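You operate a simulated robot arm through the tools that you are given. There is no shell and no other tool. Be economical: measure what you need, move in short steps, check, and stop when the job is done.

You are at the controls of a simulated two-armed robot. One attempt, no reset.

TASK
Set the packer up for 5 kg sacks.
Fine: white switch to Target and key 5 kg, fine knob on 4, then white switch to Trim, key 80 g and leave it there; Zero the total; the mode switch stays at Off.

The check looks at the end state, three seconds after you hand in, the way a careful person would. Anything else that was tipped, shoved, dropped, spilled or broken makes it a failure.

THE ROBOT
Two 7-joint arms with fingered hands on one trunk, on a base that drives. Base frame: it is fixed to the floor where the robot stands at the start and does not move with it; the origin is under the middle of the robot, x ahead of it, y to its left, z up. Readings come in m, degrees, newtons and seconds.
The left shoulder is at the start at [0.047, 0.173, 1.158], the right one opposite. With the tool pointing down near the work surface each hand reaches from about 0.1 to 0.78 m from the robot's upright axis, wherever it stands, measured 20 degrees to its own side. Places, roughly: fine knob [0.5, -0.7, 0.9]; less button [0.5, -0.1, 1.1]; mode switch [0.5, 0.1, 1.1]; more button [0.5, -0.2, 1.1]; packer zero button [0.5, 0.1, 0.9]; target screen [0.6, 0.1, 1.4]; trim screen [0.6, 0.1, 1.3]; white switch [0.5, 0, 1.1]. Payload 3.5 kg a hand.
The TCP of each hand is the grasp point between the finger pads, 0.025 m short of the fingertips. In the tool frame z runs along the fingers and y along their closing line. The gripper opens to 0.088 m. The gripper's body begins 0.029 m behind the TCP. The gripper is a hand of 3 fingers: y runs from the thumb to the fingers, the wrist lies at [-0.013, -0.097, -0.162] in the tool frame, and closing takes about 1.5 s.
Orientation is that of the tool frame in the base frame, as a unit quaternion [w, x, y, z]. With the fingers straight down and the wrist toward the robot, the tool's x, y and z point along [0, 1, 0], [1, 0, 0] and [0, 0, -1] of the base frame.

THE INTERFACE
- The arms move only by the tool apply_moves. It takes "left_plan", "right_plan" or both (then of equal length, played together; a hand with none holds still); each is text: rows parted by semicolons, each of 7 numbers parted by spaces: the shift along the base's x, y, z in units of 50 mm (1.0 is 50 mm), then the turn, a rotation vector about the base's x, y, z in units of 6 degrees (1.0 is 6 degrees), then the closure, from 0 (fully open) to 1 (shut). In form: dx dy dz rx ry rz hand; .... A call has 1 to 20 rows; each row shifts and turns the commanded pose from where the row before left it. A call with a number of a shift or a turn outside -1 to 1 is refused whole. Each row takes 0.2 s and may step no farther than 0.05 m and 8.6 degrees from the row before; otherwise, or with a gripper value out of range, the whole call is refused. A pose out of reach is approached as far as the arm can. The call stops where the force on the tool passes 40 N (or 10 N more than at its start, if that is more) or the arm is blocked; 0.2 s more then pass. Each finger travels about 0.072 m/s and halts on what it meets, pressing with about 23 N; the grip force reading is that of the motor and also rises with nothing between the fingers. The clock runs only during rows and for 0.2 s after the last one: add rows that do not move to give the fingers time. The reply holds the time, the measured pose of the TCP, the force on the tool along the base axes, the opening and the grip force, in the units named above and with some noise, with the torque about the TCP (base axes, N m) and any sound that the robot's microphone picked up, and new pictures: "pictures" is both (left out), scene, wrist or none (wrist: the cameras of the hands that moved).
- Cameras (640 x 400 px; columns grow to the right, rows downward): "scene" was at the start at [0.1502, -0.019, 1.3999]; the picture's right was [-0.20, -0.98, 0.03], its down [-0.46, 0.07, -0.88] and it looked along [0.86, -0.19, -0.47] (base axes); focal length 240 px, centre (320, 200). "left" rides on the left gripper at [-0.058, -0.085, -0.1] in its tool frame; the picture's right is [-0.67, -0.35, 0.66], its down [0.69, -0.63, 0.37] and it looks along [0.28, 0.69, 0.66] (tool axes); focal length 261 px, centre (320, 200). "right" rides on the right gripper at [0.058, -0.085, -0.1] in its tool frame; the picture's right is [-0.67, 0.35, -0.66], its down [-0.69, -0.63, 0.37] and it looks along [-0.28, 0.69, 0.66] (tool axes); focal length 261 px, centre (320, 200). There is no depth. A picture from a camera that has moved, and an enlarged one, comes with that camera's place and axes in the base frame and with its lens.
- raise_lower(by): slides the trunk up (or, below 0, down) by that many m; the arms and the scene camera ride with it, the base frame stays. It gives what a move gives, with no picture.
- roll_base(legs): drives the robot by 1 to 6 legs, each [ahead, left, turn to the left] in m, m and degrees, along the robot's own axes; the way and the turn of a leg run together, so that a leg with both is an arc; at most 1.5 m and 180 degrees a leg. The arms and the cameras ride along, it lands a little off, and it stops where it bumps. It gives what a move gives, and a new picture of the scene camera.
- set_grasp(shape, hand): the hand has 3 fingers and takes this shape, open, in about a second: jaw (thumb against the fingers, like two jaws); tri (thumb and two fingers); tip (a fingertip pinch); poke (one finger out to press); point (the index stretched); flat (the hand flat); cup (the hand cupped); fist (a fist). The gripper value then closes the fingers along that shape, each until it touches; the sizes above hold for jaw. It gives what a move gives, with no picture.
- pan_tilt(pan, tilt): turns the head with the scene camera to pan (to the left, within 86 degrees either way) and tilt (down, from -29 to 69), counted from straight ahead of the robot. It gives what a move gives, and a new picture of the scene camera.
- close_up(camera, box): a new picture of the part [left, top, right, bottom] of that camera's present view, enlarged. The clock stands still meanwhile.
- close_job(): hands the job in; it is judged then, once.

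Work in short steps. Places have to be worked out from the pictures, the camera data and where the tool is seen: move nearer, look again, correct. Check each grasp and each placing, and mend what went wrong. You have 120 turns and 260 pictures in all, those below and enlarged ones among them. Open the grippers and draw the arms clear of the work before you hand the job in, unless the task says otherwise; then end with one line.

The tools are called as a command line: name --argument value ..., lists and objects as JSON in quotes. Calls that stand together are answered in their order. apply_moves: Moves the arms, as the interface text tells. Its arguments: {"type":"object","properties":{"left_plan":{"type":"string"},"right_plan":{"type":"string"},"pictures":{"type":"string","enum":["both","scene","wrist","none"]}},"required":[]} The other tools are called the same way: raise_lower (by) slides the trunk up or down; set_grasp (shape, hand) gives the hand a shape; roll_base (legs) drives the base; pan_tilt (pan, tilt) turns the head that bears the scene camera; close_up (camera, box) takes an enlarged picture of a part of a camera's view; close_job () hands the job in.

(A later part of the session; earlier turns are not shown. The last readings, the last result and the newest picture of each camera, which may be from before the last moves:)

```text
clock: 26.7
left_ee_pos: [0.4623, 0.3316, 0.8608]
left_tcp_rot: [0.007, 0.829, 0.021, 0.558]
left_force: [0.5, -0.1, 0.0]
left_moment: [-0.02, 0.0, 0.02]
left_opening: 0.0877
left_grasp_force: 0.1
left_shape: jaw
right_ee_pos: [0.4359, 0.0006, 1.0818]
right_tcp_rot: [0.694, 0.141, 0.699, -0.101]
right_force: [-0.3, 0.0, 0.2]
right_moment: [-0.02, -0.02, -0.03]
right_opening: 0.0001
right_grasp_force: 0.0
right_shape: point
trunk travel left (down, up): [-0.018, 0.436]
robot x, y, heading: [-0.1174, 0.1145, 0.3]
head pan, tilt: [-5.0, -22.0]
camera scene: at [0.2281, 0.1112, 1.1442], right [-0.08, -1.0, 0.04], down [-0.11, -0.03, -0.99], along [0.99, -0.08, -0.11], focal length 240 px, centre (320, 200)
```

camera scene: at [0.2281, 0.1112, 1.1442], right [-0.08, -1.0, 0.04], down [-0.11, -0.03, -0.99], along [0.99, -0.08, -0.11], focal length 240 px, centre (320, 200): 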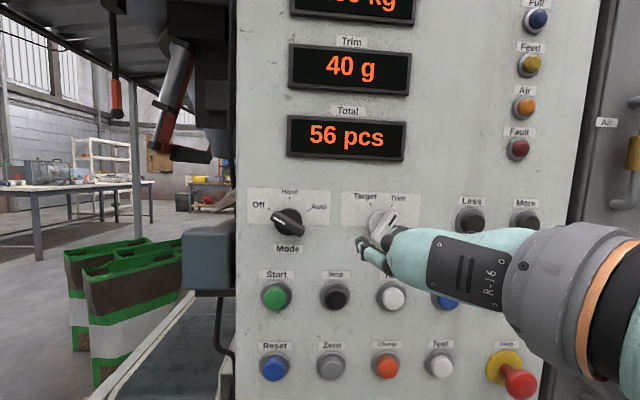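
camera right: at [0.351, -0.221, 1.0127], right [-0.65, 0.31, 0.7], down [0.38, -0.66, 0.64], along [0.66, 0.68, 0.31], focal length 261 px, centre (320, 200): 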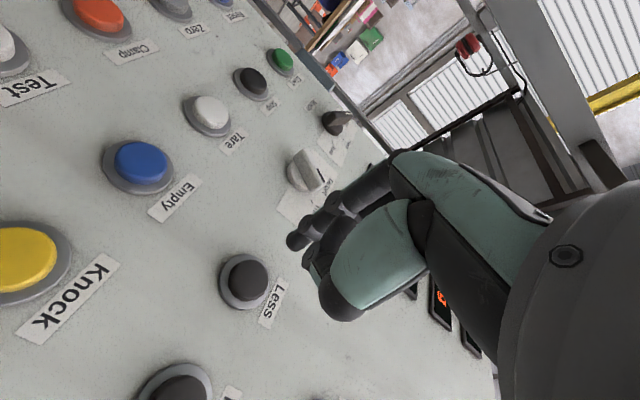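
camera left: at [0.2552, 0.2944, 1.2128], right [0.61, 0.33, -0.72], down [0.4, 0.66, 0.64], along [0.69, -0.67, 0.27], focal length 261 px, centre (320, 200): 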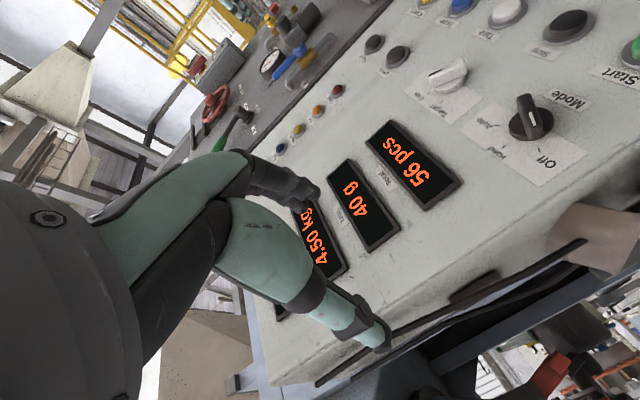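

Now there is room. I move to TCP (0.506,-0.097,1.098): sideways first, then in.

apply_moves --right_plan "0 -0.65 0.11 0 0 0 0;0 -0.65 0.11 0 0 0 0;0 -0.66 0.1 0 0 0 0;0.5 0 0 0 0 0 0;0.5 0 0 0 0 0 0;0.4 0 0 0 0 0 0" --pictures "none"

close_up --camera "scene" --box '[320, 170, 480, 270]'

close_up --camera "right" --box '[160, 100, 480, 300]'

```text
clock: 28.1
left_ee_pos: [0.4634, 0.332, 0.8608]
left_tcp_rot: [0.006, 0.83, 0.021, 0.558]
left_force: [0.0, -0.4, 0.0]
left_moment: [-0.03, -0.01, -0.02]
left_opening: 0.088
left_grasp_force: 0.0
left_shape: jaw
right_ee_pos: [0.5076, -0.0965, 1.0957]
right_tcp_rot: [0.694, 0.142, 0.699, -0.101]
right_force: [-0.9, 0.2, -0.6]
right_moment: [-0.01, 0.0, 0.01]
right_opening: 0.0002
right_grasp_force: 0.0
right_shape: point
trunk travel left (down, up): [-0.018, 0.436]
robot x, y, heading: [-0.119, 0.1187, -0.1]
head pan, tilt: [-5.0, -22.0]
```

```text
4.00 times, centred on (400, 220) of scene
camera zoom: at [0.2286, 0.1102, 1.1439], right [-0.08, -1.0, 0.04], down [-0.11, -0.03, -0.99], along [0.99, -0.08, -0.11], focal length 958 px, centre (0, 120)
```

zoom: 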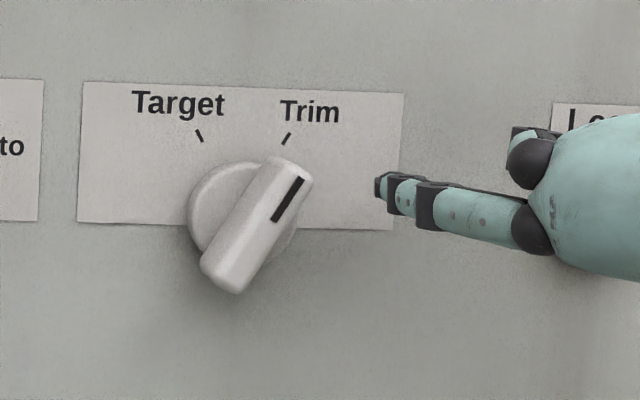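

```text
2.00 times, centred on (320, 200) of right
camera zoom: at [0.3861, -0.1402, 1.0357], right [-0.5, 0.51, 0.7], down [0.13, -0.75, 0.64], along [0.86, 0.41, 0.31], focal length 521 px, centre (320, 200)
```

zoom: 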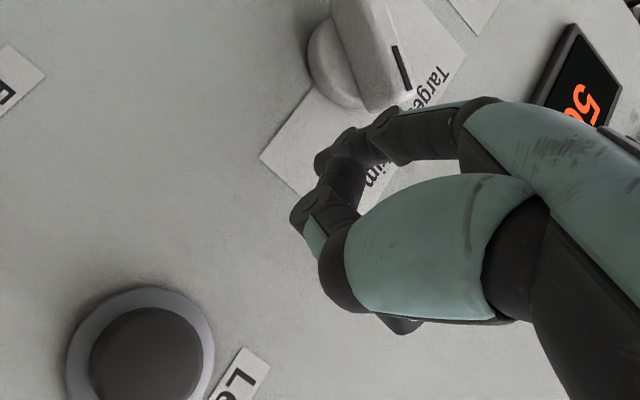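

The tip is right of the bar's upper half as computed. I push left 45 mm in small rows.

apply_moves --right_plan "0 0.2 0 0 0 0 0;0 0.2 0 0 0 0 0;0 0.15 0 0 0 0 0;0 0.15 0 0 0 0 0;0 0.1 0 0 0 0 0;0 0.1 0 0 0 0 0" --pictures "none"

close_up --camera "scene" --box '[320, 170, 480, 270]'

```text
clock: 29.5
left_ee_pos: [0.4633, 0.3317, 0.8602]
left_tcp_rot: [0.005, 0.83, 0.021, 0.558]
left_force: [0.3, -0.3, 0.6]
left_moment: [0.02, -0.03, 0.0]
left_opening: 0.0876
left_grasp_force: 0.1
left_shape: jaw
right_ee_pos: [0.5063, -0.0538, 1.099]
right_tcp_rot: [0.694, 0.142, 0.699, -0.1]
right_force: [0.6, -1.1, 0.7]
right_moment: [0.01, -0.03, -0.04]
right_opening: 0.0806
right_grasp_force: 0.1
right_shape: point
trunk travel left (down, up): [-0.018, 0.436]
robot x, y, heading: [-0.1212, 0.1138, 0.1]
head pan, tilt: [-5.0, -22.0]
```

```text
4.00 times, centred on (400, 220) of scene
camera zoom: at [0.228, 0.1098, 1.1442], right [-0.08, -1.0, 0.04], down [-0.11, -0.03, -0.99], along [0.99, -0.08, -0.11], focal length 958 px, centre (0, 120)
```

zoom: 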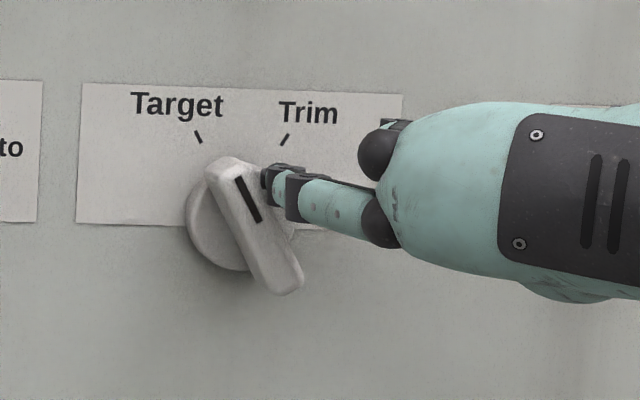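

Switch is at Target. I retract, move before More, and tilt the head up to see the Target display.

apply_moves --right_plan "0 -0.3 0 0 0 0 0;-0.6 0 0 0 0 0 0;-0.6 0 0 0 0 0 0;0 -0.95 -0.08 0 0 0 0;0 -0.95 -0.08 0 0 0 0;0 -0.95 -0.08 0 0 0 0;0 -0.95 -0.08 0 0 0 0;0 -0.22 0 0 0 0 0" --pictures "none"

pan_tilt --pan -18 --tilt -29

close_up --camera "right" --box '[80, 100, 400, 300]'

```text
clock: 31.3
left_ee_pos: [0.4621, 0.3322, 0.8597]
left_tcp_rot: [0.006, 0.83, 0.021, 0.557]
left_force: [0.3, 0.2, 1.2]
left_moment: [0.0, 0.01, 0.02]
left_opening: 0.0878
left_grasp_force: 0.0
left_shape: jaw
right_ee_pos: [0.4458, -0.2691, 1.082]
right_tcp_rot: [0.694, 0.143, 0.699, -0.101]
right_force: [0.2, -0.3, -0.6]
right_moment: [0.01, -0.03, 0.0]
right_opening: 0.0807
right_grasp_force: 0.0
right_shape: point
trunk travel left (down, up): [-0.018, 0.436]
robot x, y, heading: [-0.1198, 0.1159, 0.4]
head pan, tilt: [-5.0, -22.0]
```

```text
clock: 32.0
left_ee_pos: [0.4639, 0.3307, 0.8599]
left_tcp_rot: [0.006, 0.83, 0.021, 0.558]
left_force: [0.1, -0.4, -0.4]
left_moment: [0.01, 0.0, 0.0]
left_opening: 0.0879
left_grasp_force: 0.0
left_shape: jaw
right_ee_pos: [0.4459, -0.2687, 1.0835]
right_tcp_rot: [0.694, 0.142, 0.699, -0.101]
right_force: [0.7, -0.3, -0.1]
right_moment: [0.01, 0.0, 0.04]
right_opening: 0.0805
right_grasp_force: 0.0
right_shape: point
trunk travel left (down, up): [-0.018, 0.436]
robot x, y, heading: [-0.121, 0.1169, 0.3]
head pan, tilt: [-18.0, -28.6]
camera scene: at [0.2231, 0.0958, 1.1561], right [-0.27, -0.95, 0.15], down [-0.02, -0.15, -0.99], along [0.96, -0.27, 0.02], focal length 240 px, centre (320, 200)
```

scene: 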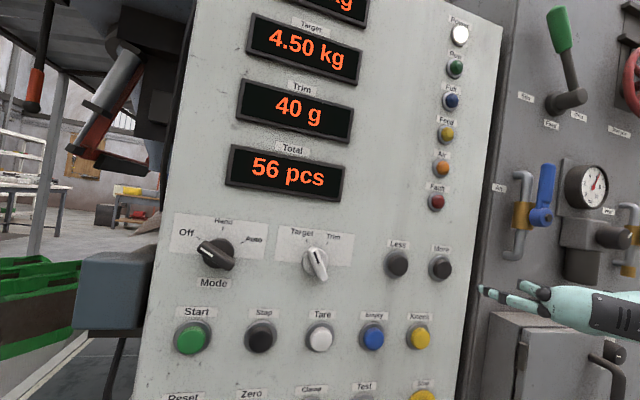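

```text
2.00 times, centred on (240, 200) of right
camera zoom: at [0.3246, -0.3122, 1.0214], right [-0.5, 0.51, 0.7], down [0.13, -0.75, 0.64], along [0.86, 0.41, 0.31], focal length 521 px, centre (480, 200)
```

zoom: 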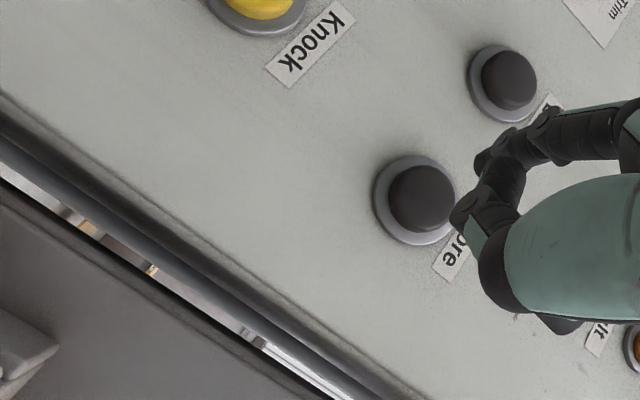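

Tip is centred on More. I advance until contact, in small final rows.

apply_moves --right_plan "0.7 0 0 0 0 0 0;0.7 0 0 0 0 0 0;0.1 0 0 0 0 0 0;0.1 0 0 0 0 0 0" --pictures "scene"

```text
clock: 33.1
left_ee_pos: [0.4578, 0.3288, 0.8641]
left_tcp_rot: [0.006, 0.828, 0.019, 0.56]
left_force: [0.1, -0.3, -0.2]
left_moment: [0.02, -0.02, 0.02]
left_opening: 0.0876
left_grasp_force: 0.0
left_shape: jaw
right_ee_pos: [0.5169, -0.269, 1.0876]
right_tcp_rot: [0.696, 0.14, 0.696, -0.102]
right_force: [-38.8, -3.0, -2.6]
right_moment: [-0.15, 0.51, 1.88]
right_opening: 0.0
right_grasp_force: 0.0
right_shape: point
trunk travel left (down, up): [-0.018, 0.436]
robot x, y, heading: [-0.1175, 0.1177, -0.1]
head pan, tilt: [-18.0, -28.6]
heard: click
stopped in row 4 (right hand): the force on the tool passed its limit at 40 N (the readings are from after the stop); the commanded pose is now the measured one
camera scene: at [0.2144, 0.0938, 1.1588], right [-0.28, -0.95, 0.14], down [-0.01, -0.15, -0.99], along [0.96, -0.27, 0.03], focal length 240 px, centre (320, 200)
```

scene: 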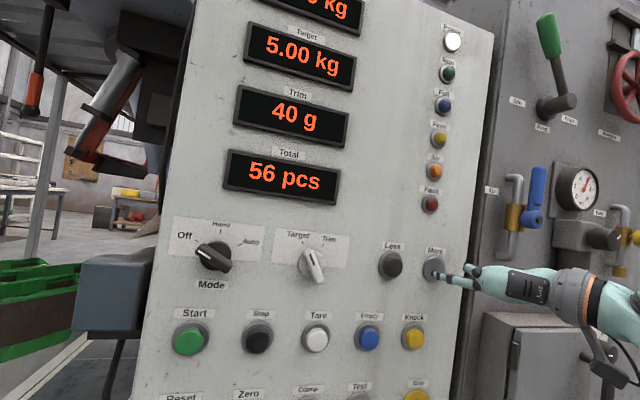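

One press gave 5.00 kg. I retract the right hand, pull both arms back, and drive back and to the right toward the fine knob.

apply_moves --right_plan "-0.8 0 0 0 0 0 0;-0.8 0 0 0 0 0 0;0 0 0 0 0 0 0" --pictures "none"

roll_base --legs '[[-0.25, 0, 0], [0, -0.6, 0]]'

pan_tilt --pan -20 --tilt -12

```text
clock: 33.9
left_ee_pos: [0.4637, 0.3313, 0.8602]
left_tcp_rot: [0.006, 0.83, 0.02, 0.557]
left_force: [1.6, -0.2, -0.8]
left_moment: [-0.01, 0.01, 0.0]
left_opening: 0.0877
left_grasp_force: 0.0
left_shape: jaw
right_ee_pos: [0.4475, -0.2697, 1.0806]
right_tcp_rot: [0.694, 0.141, 0.699, -0.101]
right_force: [-0.3, 0.7, 0.3]
right_moment: [0.03, 0.0, -0.02]
right_opening: 0.0
right_grasp_force: 0.0
right_shape: point
trunk travel left (down, up): [-0.018, 0.436]
robot x, y, heading: [-0.1199, 0.1172, 0.3]
head pan, tilt: [-18.0, -28.6]
```

```text
clock: 37.0
left_ee_pos: [0.2437, 0.1341, 0.8604]
left_tcp_rot: [0.059, 0.828, -0.059, 0.555]
left_force: [0.3, 0.0, -0.7]
left_moment: [0.01, -0.05, 0.01]
left_opening: 0.088
left_grasp_force: 0.1
left_shape: jaw
right_ee_pos: [0.114, -0.4519, 1.079]
right_tcp_rot: [0.681, 0.208, 0.682, -0.167]
right_force: [0.6, 0.0, -0.1]
right_moment: [0.0, -0.03, 0.01]
right_opening: 0.0
right_grasp_force: 0.1
right_shape: point
trunk travel left (down, up): [-0.018, 0.436]
robot x, y, heading: [-0.3741, 0.035, -10.9]
head pan, tilt: [-18.0, -28.6]
stopped in leg 2: the robot was blocked; the commanded pose is now the measured one
camera scene: at [-0.0369, -0.0513, 1.1557], right [-0.45, -0.88, 0.15], down [-0.05, -0.14, -0.99], along [0.89, -0.45, 0.02], focal length 240 px, centre (320, 200)
```

scene: 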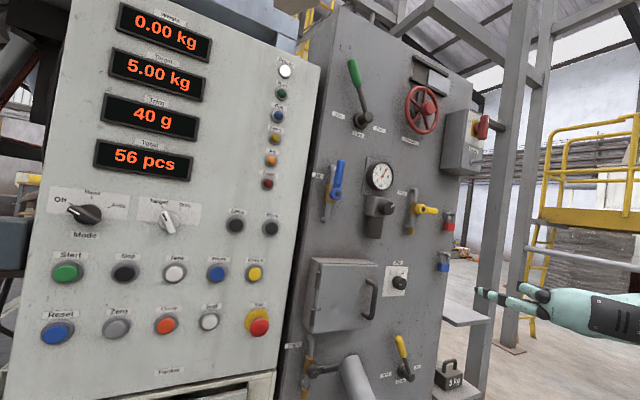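

```text
clock: 37.8
left_ee_pos: [0.2433, 0.1372, 0.861]
left_tcp_rot: [0.06, 0.828, -0.058, 0.555]
left_force: [-0.1, -0.6, -1.0]
left_moment: [-0.01, -0.04, 0.0]
left_opening: 0.088
left_grasp_force: 0.1
left_shape: jaw
right_ee_pos: [0.113, -0.4485, 1.0809]
right_tcp_rot: [0.682, 0.207, 0.681, -0.167]
right_force: [1.3, -1.3, 0.3]
right_moment: [-0.02, -0.02, 0.0]
right_opening: 0.0
right_grasp_force: 0.1
right_shape: point
trunk travel left (down, up): [-0.018, 0.436]
robot x, y, heading: [-0.372, 0.0374, -10.8]
head pan, tilt: [-20.0, -12.0]
camera scene: at [-0.0369, -0.0566, 1.1303], right [-0.47, -0.87, 0.16], down [-0.3, -0.01, -0.95], along [0.83, -0.5, -0.25], focal length 240 px, centre (320, 200)
```

scene: 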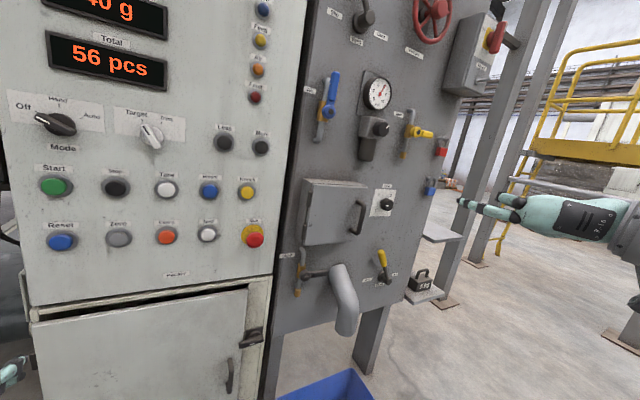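

The base bumped something on its right and turned 11°. I look right and down to see it.

pan_tilt --pan -70 --tilt 40

```text
clock: 39.0
left_ee_pos: [0.2425, 0.1367, 0.8607]
left_tcp_rot: [0.059, 0.828, -0.059, 0.554]
left_force: [-0.3, 0.6, 0.2]
left_moment: [-0.02, -0.03, -0.01]
left_opening: 0.0879
left_grasp_force: 0.1
left_shape: jaw
right_ee_pos: [0.1128, -0.4507, 1.0815]
right_tcp_rot: [0.682, 0.207, 0.682, -0.167]
right_force: [-0.4, 0.2, -0.4]
right_moment: [-0.01, -0.01, 0.01]
right_opening: 0.0001
right_grasp_force: 0.1
right_shape: point
trunk travel left (down, up): [-0.018, 0.436]
robot x, y, heading: [-0.3717, 0.0367, -10.7]
head pan, tilt: [-70.0, 40.0]
camera scene: at [-0.1269, -0.0918, 1.0814], right [-0.88, -0.18, 0.45], down [-0.43, 0.7, -0.57], along [-0.21, -0.69, -0.69], focal length 240 px, centre (320, 200)
```

scene: 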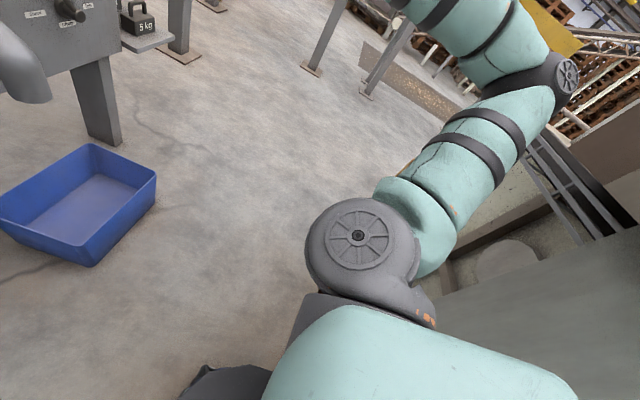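

A bench stands behind on the right. I look further right/back to know the free room.

roll_base --legs '[[0.15, 0.05, 0]]'

pan_tilt --pan -86 --tilt 20

```text
clock: 40.4
left_ee_pos: [0.4016, 0.1589, 0.8603]
left_tcp_rot: [0.059, 0.828, -0.058, 0.555]
left_force: [-0.4, 0.5, -0.4]
left_moment: [-0.01, 0.03, -0.03]
left_opening: 0.0881
left_grasp_force: 0.1
left_shape: jaw
right_ee_pos: [0.2736, -0.4269, 1.0803]
right_tcp_rot: [0.682, 0.207, 0.682, -0.166]
right_force: [-0.3, -0.1, 0.6]
right_moment: [0.01, 0.01, -0.04]
right_opening: 0.0003
right_grasp_force: 0.0
right_shape: point
trunk travel left (down, up): [-0.018, 0.436]
robot x, y, heading: [-0.2093, 0.0552, -11.2]
head pan, tilt: [-70.0, 40.0]
camera scene: at [0.0319, -0.0698, 1.0812], right [-0.88, -0.18, 0.45], down [-0.44, 0.7, -0.57], along [-0.21, -0.69, -0.69], focal length 240 px, centre (320, 200)
```

scene: 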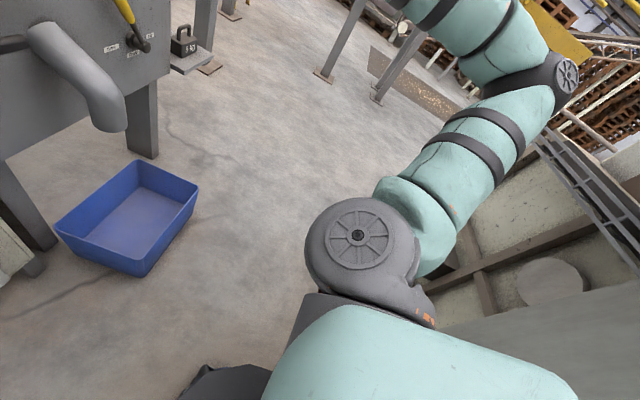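

```text
clock: 41.2
left_ee_pos: [0.4018, 0.1582, 0.8606]
left_tcp_rot: [0.059, 0.828, -0.057, 0.555]
left_force: [0.0, 0.2, 0.3]
left_moment: [0.0, 0.01, 0.0]
left_opening: 0.088
left_grasp_force: 0.1
left_shape: jaw
right_ee_pos: [0.272, -0.4278, 1.0807]
right_tcp_rot: [0.682, 0.207, 0.682, -0.167]
right_force: [-0.4, -0.3, -1.0]
right_moment: [-0.01, 0.01, -0.04]
right_opening: 0.0
right_grasp_force: 0.1
right_shape: point
trunk travel left (down, up): [-0.018, 0.436]
robot x, y, heading: [-0.2122, 0.0586, -10.8]
head pan, tilt: [-85.9, 20.0]
camera scene: at [0.0238, -0.0819, 1.1197], right [-0.88, 0.09, 0.47], down [-0.4, 0.42, -0.81], along [-0.28, -0.9, -0.33], focal length 240 px, centre (320, 200)
```

scene: 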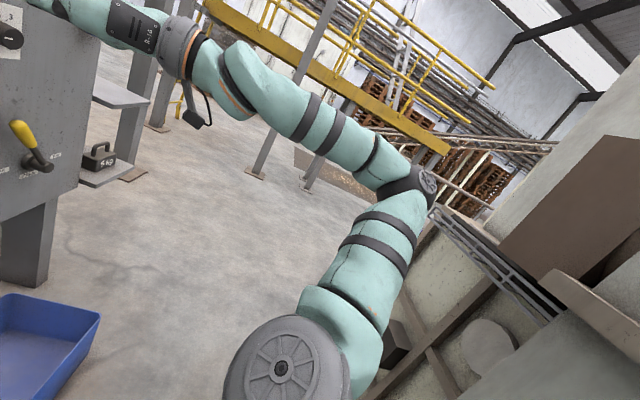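

I straighten the heading, move forward 0.1 m, then right in a first 0.3 m leg.

roll_base --legs '[[0.1, 0, 10.8], [0, -0.3, 0]]'

```text
clock: 44.0
left_ee_pos: [0.4686, -0.0368, 0.8615]
left_tcp_rot: [0.005, 0.83, 0.023, 0.558]
left_force: [-0.1, -0.5, 0.9]
left_moment: [-0.02, 0.0, -0.02]
left_opening: 0.0881
left_grasp_force: 0.1
left_shape: jaw
right_ee_pos: [0.4568, -0.6361, 1.0803]
right_tcp_rot: [0.694, 0.14, 0.699, -0.099]
right_force: [-0.6, -0.1, 0.3]
right_moment: [-0.01, -0.06, 0.0]
right_opening: 0.0
right_grasp_force: 0.0
right_shape: point
trunk travel left (down, up): [-0.018, 0.436]
robot x, y, heading: [-0.1146, -0.253, 0.4]
head pan, tilt: [-85.9, 20.0]
camera scene: at [0.1467, -0.3471, 1.1197], right [-0.88, -0.08, 0.47], down [-0.47, 0.34, -0.81], along [-0.1, -0.94, -0.33], focal length 240 px, centre (320, 200)
```

scene: 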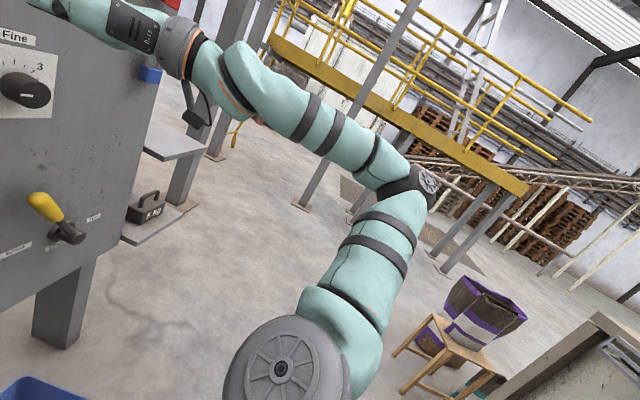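

Clear now. I retract both hands 100 mm before shifting 0.2 m further right, so they clear the valves and the stop button.

apply_moves --left_plan "-0.7 0 0 0 0 0 0;-0.7 0 0 0 0 0 0;-0.6 0 0 0 0 0 0" --right_plan "-0.7 0 0 0 0 0 0;-0.7 0 0 0 0 0 0;-0.6 0 0 0 0 0 0" --pictures "none"

roll_base --legs '[[0, -0.2, 0]]'

pan_tilt --pan -25 --tilt 5

```text
clock: 44.9
left_ee_pos: [0.4226, -0.029, 0.8718]
left_tcp_rot: [0.004, 0.83, 0.023, 0.558]
left_force: [0.3, 0.3, -0.1]
left_moment: [-0.01, 0.01, 0.0]
left_opening: 0.088
left_grasp_force: 0.1
left_shape: jaw
left hand out of reach, approached as far as the arm can: row 1, 2, 3
right_ee_pos: [0.4177, -0.6363, 1.0776]
right_tcp_rot: [0.696, 0.138, 0.698, -0.098]
right_force: [-0.1, -0.5, -0.2]
right_moment: [-0.05, 0.0, 0.0]
right_opening: 0.0003
right_grasp_force: 0.1
right_shape: point
right hand out of reach, approached as far as the arm can: row 2, 3
trunk travel left (down, up): [-0.018, 0.436]
robot x, y, heading: [-0.1121, -0.2554, 0.3]
head pan, tilt: [-85.9, 20.0]
```

```text
clock: 46.4
left_ee_pos: [0.4246, -0.2235, 0.8709]
left_tcp_rot: [0.003, 0.83, 0.024, 0.558]
left_force: [0.2, -0.1, -0.2]
left_moment: [0.0, -0.02, 0.0]
left_opening: 0.0879
left_grasp_force: 0.0
left_shape: jaw
right_ee_pos: [0.4209, -0.8313, 1.0758]
right_tcp_rot: [0.695, 0.138, 0.699, -0.097]
right_force: [-0.5, -1.2, -0.2]
right_moment: [0.03, 0.0, -0.01]
right_opening: 0.0
right_grasp_force: 0.0
right_shape: point
trunk travel left (down, up): [-0.018, 0.436]
robot x, y, heading: [-0.1114, -0.4538, 0.7]
head pan, tilt: [-85.9, 20.0]
camera scene: at [0.1489, -0.5422, 1.1196], right [-0.88, -0.08, 0.47], down [-0.47, 0.34, -0.81], along [-0.09, -0.94, -0.33], focal length 240 px, centre (320, 200)
```

scene: 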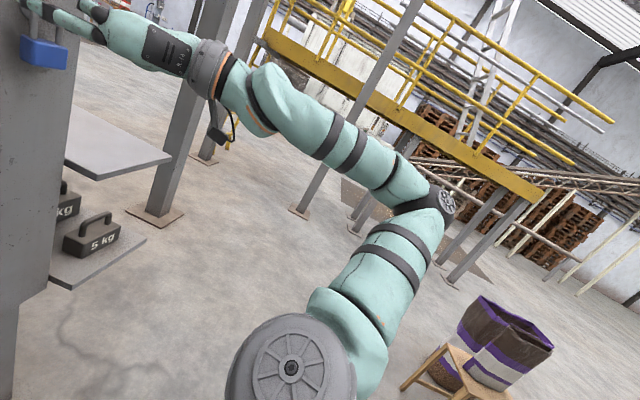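

```text
clock: 47.7
left_ee_pos: [0.4245, -0.2222, 0.8708]
left_tcp_rot: [0.004, 0.83, 0.025, 0.557]
left_force: [-0.1, -1.1, 0.4]
left_moment: [-0.02, 0.01, 0.02]
left_opening: 0.0878
left_grasp_force: 0.1
left_shape: jaw
right_ee_pos: [0.4225, -0.8303, 1.077]
right_tcp_rot: [0.696, 0.138, 0.698, -0.098]
right_force: [0.0, -0.2, 0.1]
right_moment: [0.04, -0.01, 0.02]
right_opening: 0.0002
right_grasp_force: 0.0
right_shape: point
trunk travel left (down, up): [-0.018, 0.436]
robot x, y, heading: [-0.1108, -0.4517, 0.9]
head pan, tilt: [-25.0, 5.0]
camera scene: at [0.2272, -0.4863, 1.1047], right [-0.36, -0.91, 0.2], down [-0.54, 0.03, -0.84], along [0.76, -0.41, -0.51], focal length 240 px, centre (320, 200)
```

scene: 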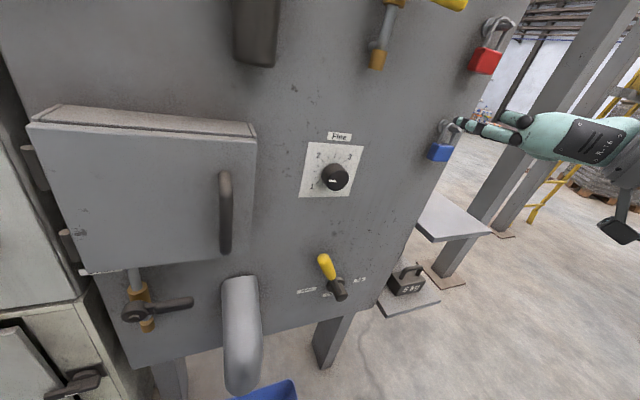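

close_up --camera "scene" --box '[272, 120, 400, 200]'

close_up --camera "right" --box '[0, 0, 640, 400]'

```text
5.00 times, centred on (336, 160) of scene
camera zoom: at [0.2272, -0.4863, 1.1047], right [-0.36, -0.91, 0.2], down [-0.54, 0.03, -0.84], along [0.76, -0.41, -0.51], focal length 1198 px, centre (240, 400)
```

zoom: 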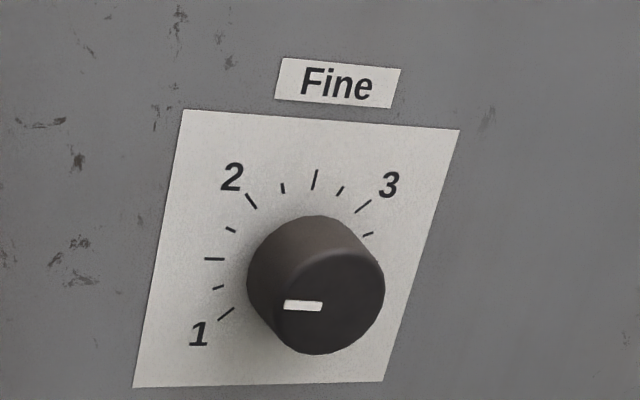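

```text
1.00 times, centred on (320, 200) of right (not enlarged: the box is as wide or as high as the picture)
camera zoom: at [0.3006, -0.8749, 1.0148], right [-0.51, 0.51, 0.7], down [0.14, -0.75, 0.64], along [0.85, 0.42, 0.31], focal length 261 px, centre (320, 200)
```

zoom: 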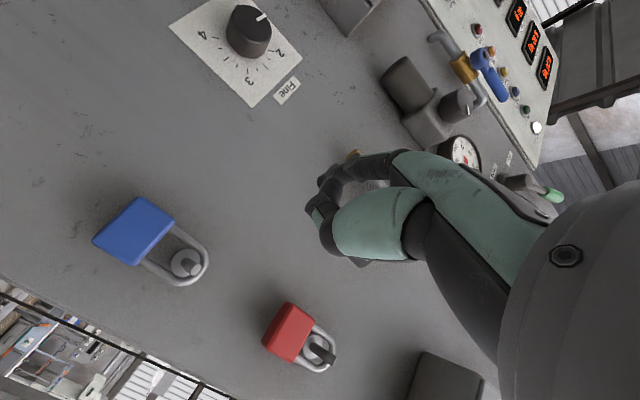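

The knob sits at about (0.531,-0.673,0.938) (front centre), pointer near 1.5; scale looks like 90° per number, so 4 is lower right. I set jaw on the right hand, un-yaw it and bring it before the knob.

set_grasp --hand "right" --shape "jaw"

apply_moves --right_plan "0 0.39 -0.35 0 0 0.42 0;0 0.39 -0.35 0 0 0.42 0;0 0.39 -0.35 0 0 0.42 0;0 0.39 -0.35 0 0 0.42 0;0 0.39 -0.35 0 0 0.42 0;0 0.39 -0.35 0 0 0.42 0;0 0.39 -0.35 0 0 0.42 0;0 0.39 -0.35 0 0 0.42 0"

```text
clock: 48.6
left_ee_pos: [0.425, -0.2222, 0.8717]
left_tcp_rot: [0.004, 0.83, 0.024, 0.557]
left_force: [-0.2, -0.2, -0.1]
left_moment: [0.0, -0.02, 0.0]
left_opening: 0.0879
left_grasp_force: 0.1
left_shape: jaw
right_ee_pos: [0.4224, -0.8295, 1.0761]
right_tcp_rot: [0.695, 0.138, 0.699, -0.098]
right_force: [-0.2, 0.1, 0.0]
right_moment: [0.04, 0.03, -0.01]
right_opening: 0.0877
right_grasp_force: 0.0
right_shape: jaw
trunk travel left (down, up): [-0.018, 0.436]
robot x, y, heading: [-0.1128, -0.4504, 0.6]
head pan, tilt: [-25.0, 5.0]
```

```text
clock: 50.4
left_ee_pos: [0.4257, -0.2217, 0.8705]
left_tcp_rot: [0.004, 0.83, 0.024, 0.558]
left_force: [-0.1, -0.6, -0.8]
left_moment: [0.02, 0.04, 0.0]
left_opening: 0.0878
left_grasp_force: 0.1
left_shape: jaw
right_ee_pos: [0.4174, -0.6922, 0.9894]
right_tcp_rot: [0.7, 0.012, 0.714, 0.027]
right_force: [-0.4, 0.0, -0.1]
right_moment: [-0.01, 0.02, -0.02]
right_opening: 0.088
right_grasp_force: 0.1
right_shape: jaw
right hand out of reach, approached as far as the arm can: row 5, 6, 7, 8
trunk travel left (down, up): [-0.018, 0.436]
robot x, y, heading: [-0.1118, -0.4509, 0.9]
head pan, tilt: [-25.0, 5.0]
camera scene: at [0.2274, -0.4862, 1.1046], right [-0.36, -0.91, 0.2], down [-0.54, 0.03, -0.84], along [0.76, -0.41, -0.51], focal length 240 px, centre (320, 200)
camera right: at [0.318, -0.7773, 0.9276], right [-0.65, 0.3, 0.7], down [0.39, -0.66, 0.64], along [0.65, 0.69, 0.31], focal length 261 px, centre (320, 200)
```

scene: 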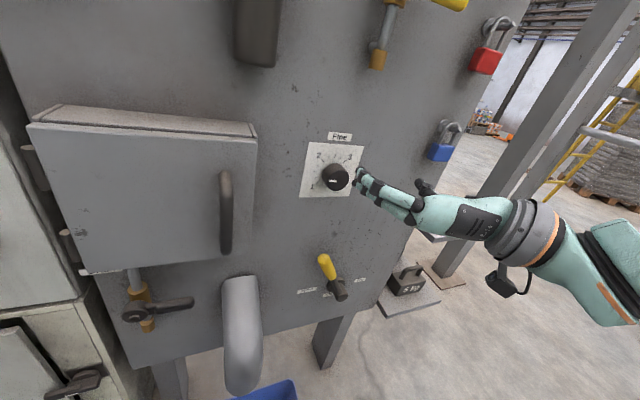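
right: 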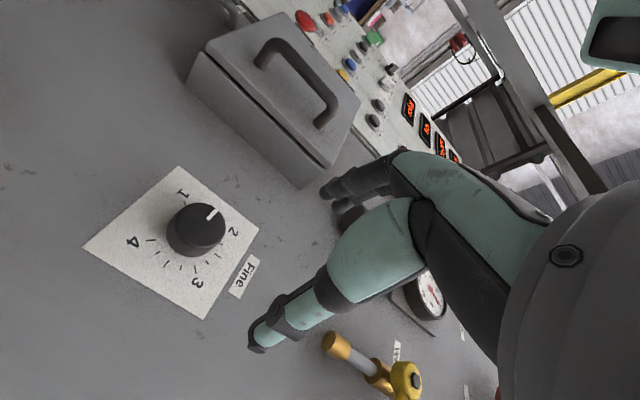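

Dial now clear: 1–4 at 90° steps, pointer at about 1.5. The low level pose is limited, so I pitch the hand 30° down and approach a pre-grasp along that direction.

apply_moves --right_plan "0 0 0 0 1 0 0;0 0 0 0 1 0 0;0 0 0 0 1 0 0;0 0 0 0 1 0 0;0 0 0 0 1 0 0;0.5 0.19 -0.1 0 0 0 0;0.5 0.19 -0.1 0 0 0 0"

```text
clock: 52.0
left_ee_pos: [0.426, -0.222, 0.8705]
left_tcp_rot: [0.003, 0.83, 0.024, 0.557]
left_force: [-0.7, 0.7, 0.5]
left_moment: [0.02, 0.02, 0.0]
left_opening: 0.0879
left_grasp_force: 0.0
left_shape: jaw
right_ee_pos: [0.4667, -0.6755, 0.976]
right_tcp_rot: [0.493, 0.021, 0.87, 0.021]
right_force: [-0.4, -0.1, -0.3]
right_moment: [0.01, 0.03, 0.0]
right_opening: 0.0877
right_grasp_force: 0.1
right_shape: jaw
trunk travel left (down, up): [-0.018, 0.436]
robot x, y, heading: [-0.112, -0.4495, 0.6]
head pan, tilt: [-25.0, 5.0]
camera scene: at [0.228, -0.4861, 1.1043], right [-0.36, -0.91, 0.2], down [-0.54, 0.03, -0.84], along [0.76, -0.41, -0.51], focal length 240 px, centre (320, 200)
camera right: at [0.3494, -0.7594, 0.9722], right [-0.21, 0.3, 0.93], down [0.66, -0.66, 0.36], along [0.72, 0.69, -0.06], focal length 261 px, centre (320, 200)
```

scene: 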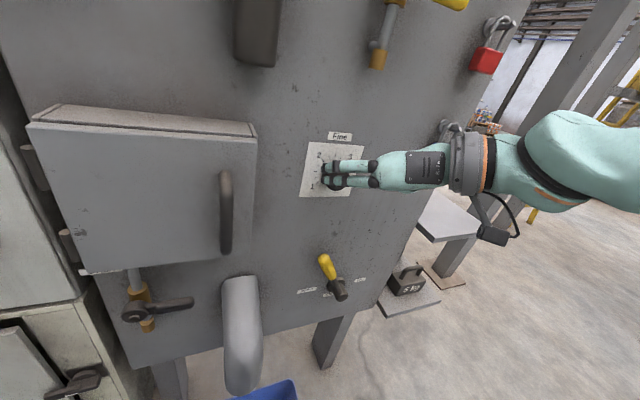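
right: 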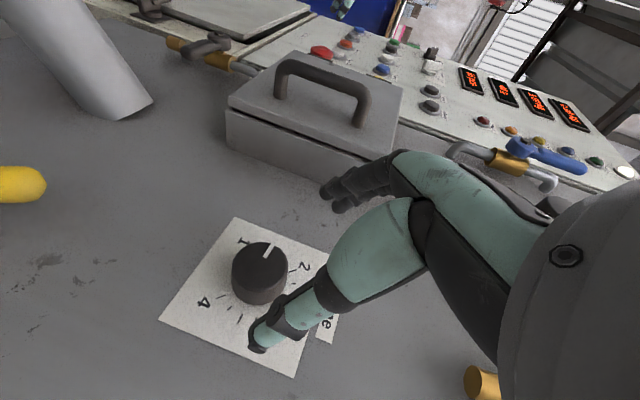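

It moves freely here. I roll -40° (counter-clockwise) about x to gain stroke, keeping 80 mm stand-off along the finger direction.

apply_moves --right_plan "0 0.081 -0.02 -0.953 0 0 0;0 0.081 -0.02 -0.953 0 0 0;0 0.081 -0.02 -0.953 0 0 0;0 0.081 -0.02 -0.953 0 0 0;0 0.081 -0.02 -0.953 0 0 0;0 0.081 -0.02 -0.953 0 0 0;0 0.081 -0.02 -0.953 0 0 0"

```text
clock: 53.6
left_ee_pos: [0.4247, -0.2221, 0.8714]
left_tcp_rot: [0.004, 0.829, 0.024, 0.558]
left_force: [1.1, 0.2, -0.2]
left_moment: [0.02, -0.01, -0.04]
left_opening: 0.0879
left_grasp_force: 0.0
left_shape: jaw
right_ee_pos: [0.4672, -0.6724, 0.9698]
right_tcp_rot: [0.495, -0.019, 0.868, -0.038]
right_force: [-0.4, 0.2, -0.1]
right_moment: [-0.01, 0.02, -0.04]
right_opening: 0.0876
right_grasp_force: 0.1
right_shape: jaw
right hand out of reach, approached as far as the arm can: row 2, 3, 4, 5, 6, 7
trunk travel left (down, up): [-0.018, 0.436]
robot x, y, heading: [-0.1089, -0.4525, 0.8]
head pan, tilt: [-25.0, 5.0]
camera scene: at [0.2273, -0.4862, 1.1047], right [-0.36, -0.91, 0.2], down [-0.54, 0.03, -0.84], along [0.76, -0.41, -0.51], focal length 240 px, centre (320, 200)
camera right: at [0.3518, -0.7576, 0.9775], right [-0.22, 0.43, 0.88], down [0.66, -0.6, 0.46], along [0.72, 0.68, -0.15], focal length 261 px, centre (320, 200)
```

scene: 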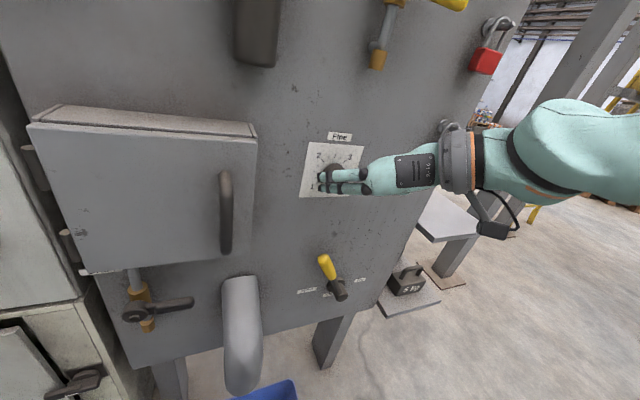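
right: 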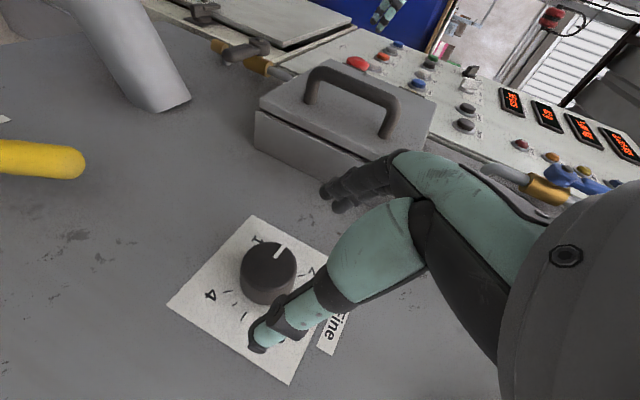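

The counter-clockwise limit is here; good starting grip. I slide in over the knob and close.

apply_moves --right_plan "0.45 0 -0.22 0 0 0 0;0.45 0 -0.23 0 0 0 0;0.46 0 -0.23 0 0 0 0;0 0 0 0 0 0 0"

```text
clock: 54.6
left_ee_pos: [0.423, -0.2222, 0.8735]
left_tcp_rot: [0.004, 0.828, 0.024, 0.56]
left_force: [-0.3, 0.3, 0.9]
left_moment: [-0.02, 0.02, 0.01]
left_opening: 0.0881
left_grasp_force: 0.1
left_shape: jaw
right_ee_pos: [0.53, -0.6745, 0.94]
right_tcp_rot: [0.496, -0.018, 0.867, -0.039]
right_force: [-14.6, -1.4, 1.7]
right_moment: [0.07, 0.11, 0.74]
right_opening: 0.0874
right_grasp_force: 0.1
right_shape: jaw
trunk travel left (down, up): [-0.018, 0.436]
robot x, y, heading: [-0.1095, -0.4509, 0.5]
head pan, tilt: [-25.0, 5.0]
camera scene: at [0.2241, -0.4865, 1.1058], right [-0.36, -0.91, 0.2], down [-0.54, 0.03, -0.84], along [0.76, -0.41, -0.5], focal length 240 px, centre (320, 200)
camera right: at [0.4151, -0.7577, 0.947], right [-0.22, 0.43, 0.88], down [0.66, -0.6, 0.46], along [0.72, 0.68, -0.15], focal length 261 px, centre (320, 200)
```

scene: 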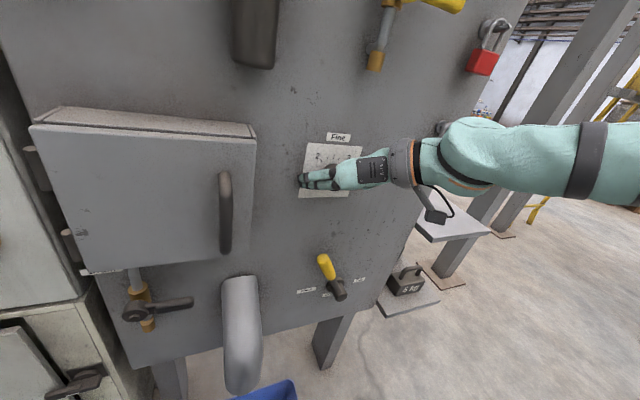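
right: 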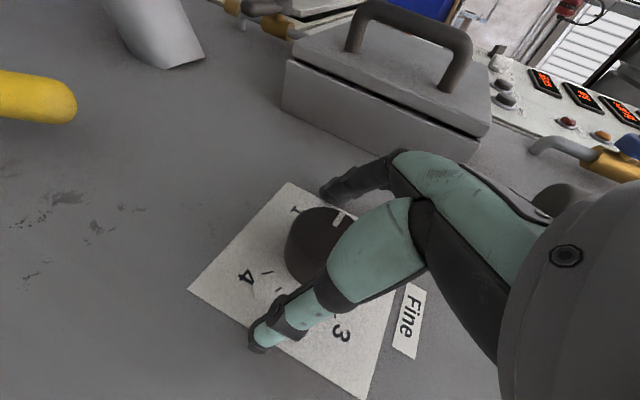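

Fingertips touch the panel lightly. I back off 5 mm and close on the knob.

apply_moves --right_plan "-0.12 0 0 0 0 0 0.2;0 0 0 0 0 0 0.5;0 0 0 0 0 0 1;0 0 0 0 0 0 1;0 0 0 0 0 0 1;0 0 0 0 0 0 1;0 0 0 0 0 0 1" --pictures "wrist"

```text
clock: 56.2
left_ee_pos: [0.4251, -0.2217, 0.8718]
left_tcp_rot: [0.003, 0.83, 0.025, 0.557]
left_force: [0.3, 0.5, -0.8]
left_moment: [-0.03, 0.0, -0.01]
left_opening: 0.0881
left_grasp_force: 0.0
left_shape: jaw
right_ee_pos: [0.5279, -0.6736, 0.9369]
right_tcp_rot: [0.494, -0.018, 0.868, -0.038]
right_force: [-4.4, -3.4, -8.6]
right_moment: [-0.03, 0.15, 0.06]
right_opening: 0.0279
right_grasp_force: 22.2
right_shape: jaw
trunk travel left (down, up): [-0.018, 0.436]
robot x, y, heading: [-0.1102, -0.4528, 0.7]
head pan, tilt: [-25.0, 5.0]
camera right: at [0.4124, -0.7584, 0.9441], right [-0.22, 0.43, 0.88], down [0.66, -0.6, 0.46], along [0.72, 0.68, -0.15], focal length 261 px, centre (320, 200)
```

right: 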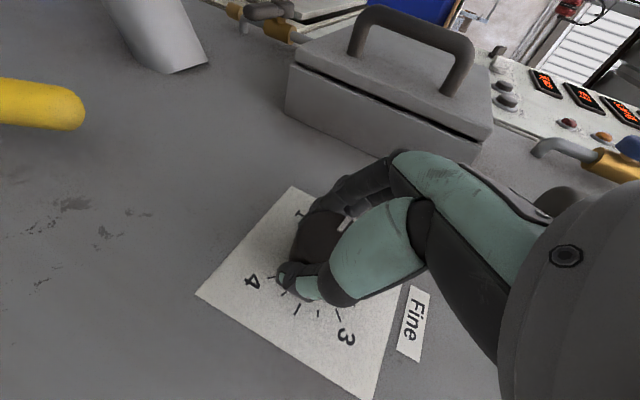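

Opening is only 28 mm, likely a chord above centre. I reopen, lower 8 mm, and close again to compare.

apply_moves --right_plan "0 0 0 0 0 0 0.4;0 0 0 0 0 0 0.4;0 0 -0.16 0 0 0 0.4;0 0 0 0 0 0 1;0 0 0 0 0 0 1;0 0 0 0 0 0 1;0 0 0 0 0 0 1;0 0 0 0 0 0 1" --pictures "wrist"

```text
clock: 58.0
left_ee_pos: [0.4273, -0.2229, 0.8705]
left_tcp_rot: [0.003, 0.83, 0.023, 0.557]
left_force: [0.5, 0.4, -0.4]
left_moment: [-0.01, -0.03, 0.02]
left_opening: 0.0879
left_grasp_force: 0.0
left_shape: jaw
right_ee_pos: [0.5295, -0.6733, 0.9281]
right_tcp_rot: [0.493, -0.019, 0.869, -0.039]
right_force: [-5.3, -2.2, -14.4]
right_moment: [0.01, 0.02, 0.23]
right_opening: 0.0207
right_grasp_force: 23.1
right_shape: jaw
trunk travel left (down, up): [-0.018, 0.436]
robot x, y, heading: [-0.1109, -0.4529, 0.7]
head pan, tilt: [-25.0, 5.0]
camera right: at [0.4132, -0.7596, 0.9358], right [-0.22, 0.43, 0.88], down [0.66, -0.6, 0.45], along [0.72, 0.68, -0.15], focal length 261 px, centre (320, 200)
```

right: 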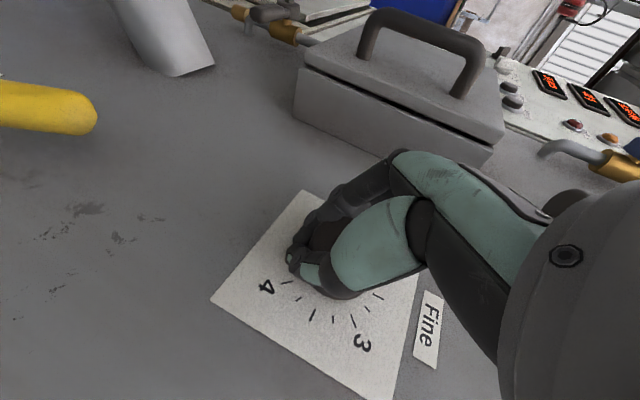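

Smaller: the knob centre is higher. I reopen, raise 22 mm and close again.

apply_moves --right_plan "0 0 0 0 0 0 0.3;0 0 0 0 0 0 0.3;0 0 0.22 0 0 0 0.3;0 0 0.22 0 0 0 0.3;0 0 0 0 0 0 1;0 0 0 0 0 0 1;0 0 0 0 0 0 1;0 0 0 0 0 0 1;0 0 0 0 0 0 1" --pictures "wrist"

```text
clock: 60.0
left_ee_pos: [0.425, -0.2226, 0.8731]
left_tcp_rot: [0.003, 0.829, 0.023, 0.558]
left_force: [0.6, -0.5, 0.5]
left_moment: [-0.03, -0.02, -0.03]
left_opening: 0.0876
left_grasp_force: 0.1
left_shape: jaw
right_ee_pos: [0.5272, -0.674, 0.9519]
right_tcp_rot: [0.496, -0.018, 0.867, -0.039]
right_force: [-3.5, -4.6, 2.7]
right_moment: [-0.05, -0.05, -0.15]
right_opening: 0.0353
right_grasp_force: 23.0
right_shape: jaw
trunk travel left (down, up): [-0.018, 0.436]
robot x, y, heading: [-0.1125, -0.4511, 0.6]
head pan, tilt: [-25.0, 5.0]
camera right: at [0.412, -0.7583, 0.9596], right [-0.22, 0.43, 0.88], down [0.66, -0.6, 0.46], along [0.72, 0.68, -0.15], focal length 261 px, centre (320, 200)
```

right: 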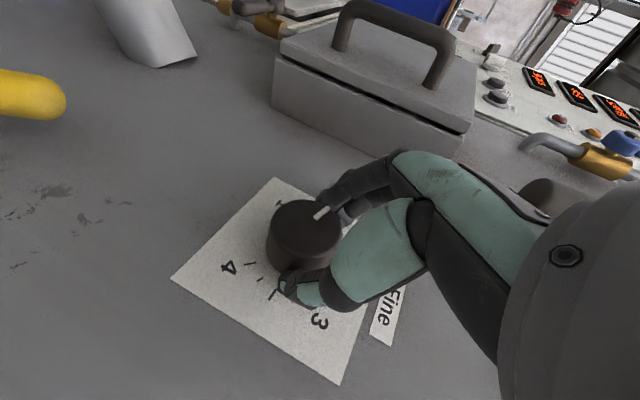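

Grip is now near the centre (35 mm, small forces). I turn clockwise (+x) 48° while circling the knob's axis.

apply_moves --right_plan "0 -0.023 -0.001 1 0 0 1;0 -0.023 -0.004 1 0 0 1;0 -0.022 -0.006 1 0 0 1;0 -0.021 -0.008 1 0 0 1;0 -0.02 -0.01 1 0 0 1;0 -0.019 -0.013 1 0 0 1;0 -0.018 -0.015 1 0 0 1;0 -0.016 -0.016 1 0 0 1"

```text
clock: 61.8
left_ee_pos: [0.4252, -0.2238, 0.8727]
left_tcp_rot: [0.002, 0.83, 0.024, 0.558]
left_force: [0.0, 0.4, -0.3]
left_moment: [-0.02, -0.02, 0.01]
left_opening: 0.0877
left_grasp_force: 0.2
left_shape: jaw
right_ee_pos: [0.5271, -0.6814, 0.9472]
right_tcp_rot: [0.461, 0.171, 0.817, 0.301]
right_force: [-3.6, -12.2, -0.6]
right_moment: [-0.13, 0.18, -0.41]
right_opening: 0.034
right_grasp_force: 23.1
right_shape: jaw
right hand out of reach, approached as far as the arm can: row 8
trunk travel left (down, up): [-0.018, 0.436]
robot x, y, heading: [-0.1092, -0.4525, 0.6]
head pan, tilt: [-25.0, 5.0]
camera scene: at [0.2268, -0.4884, 1.1048], right [-0.36, -0.91, 0.2], down [-0.54, 0.03, -0.84], along [0.76, -0.41, -0.51], focal length 240 px, centre (320, 200)
camera right: at [0.4118, -0.7479, 0.8928], right [-0.21, -0.33, 0.92], down [0.67, -0.74, -0.11], along [0.72, 0.59, 0.38], focal length 261 px, centre (320, 200)
```

scene: 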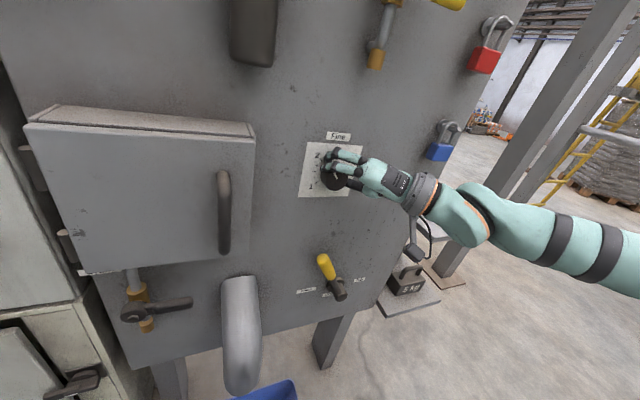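
right: 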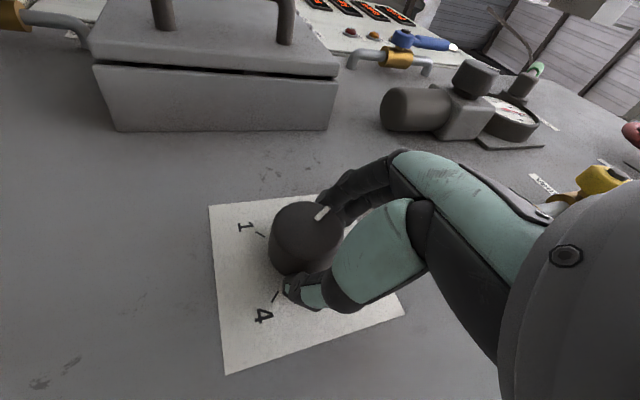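

The knob followed to about 2; stroke limit is ~46°. I open, roll back, and regrip in one call.

apply_moves --right_plan "0 0 0 0 0 0 0.2;0 0 0 0 0 0 0.2;0 0.0185 0.012 -1 0 0 0.2;0 0.0185 0.012 -1 0 0 0.2;0 0.0185 0.012 -1 0 0 0.2;0 0.0185 0.012 -1 0 0 0.2;0 0.0185 0.012 -1 0 0 0.2;0 0.0185 0.012 -1 0 0 0.2;0 0.0185 0.012 -1 0 0 0.2;0 0.0185 0.012 -0.7 0 0 0.2;0 0 0 0 0 0 1;0 0 0 0 0 0 1;0 0 0 0 0 0 1;0 0 0 0 0 0 1;0 0 0 0 0 0 1" --pictures "wrist"

```text
clock: 65.0
left_ee_pos: [0.4243, -0.2232, 0.8723]
left_tcp_rot: [0.003, 0.829, 0.024, 0.558]
left_force: [0.2, 0.5, -0.1]
left_moment: [-0.01, 0.01, -0.01]
left_opening: 0.0878
left_grasp_force: 0.0
left_shape: jaw
right_ee_pos: [0.5265, -0.6717, 0.9518]
right_tcp_rot: [0.496, -0.01, 0.868, -0.025]
right_force: [-2.8, -6.5, 1.6]
right_moment: [-0.09, 0.02, -0.2]
right_opening: 0.0345
right_grasp_force: 22.9
right_shape: jaw
trunk travel left (down, up): [-0.018, 0.436]
robot x, y, heading: [-0.1119, -0.4478, 0.8]
head pan, tilt: [-25.0, 5.0]
camera right: at [0.4108, -0.7563, 0.9559], right [-0.22, 0.4, 0.89], down [0.66, -0.61, 0.44], along [0.72, 0.68, -0.13], focal length 261 px, centre (320, 200)
```

right: 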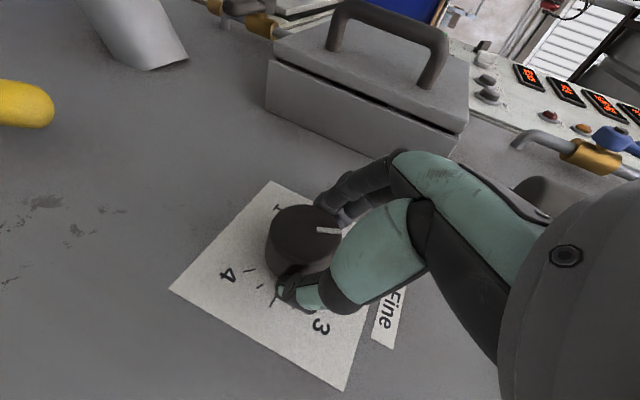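

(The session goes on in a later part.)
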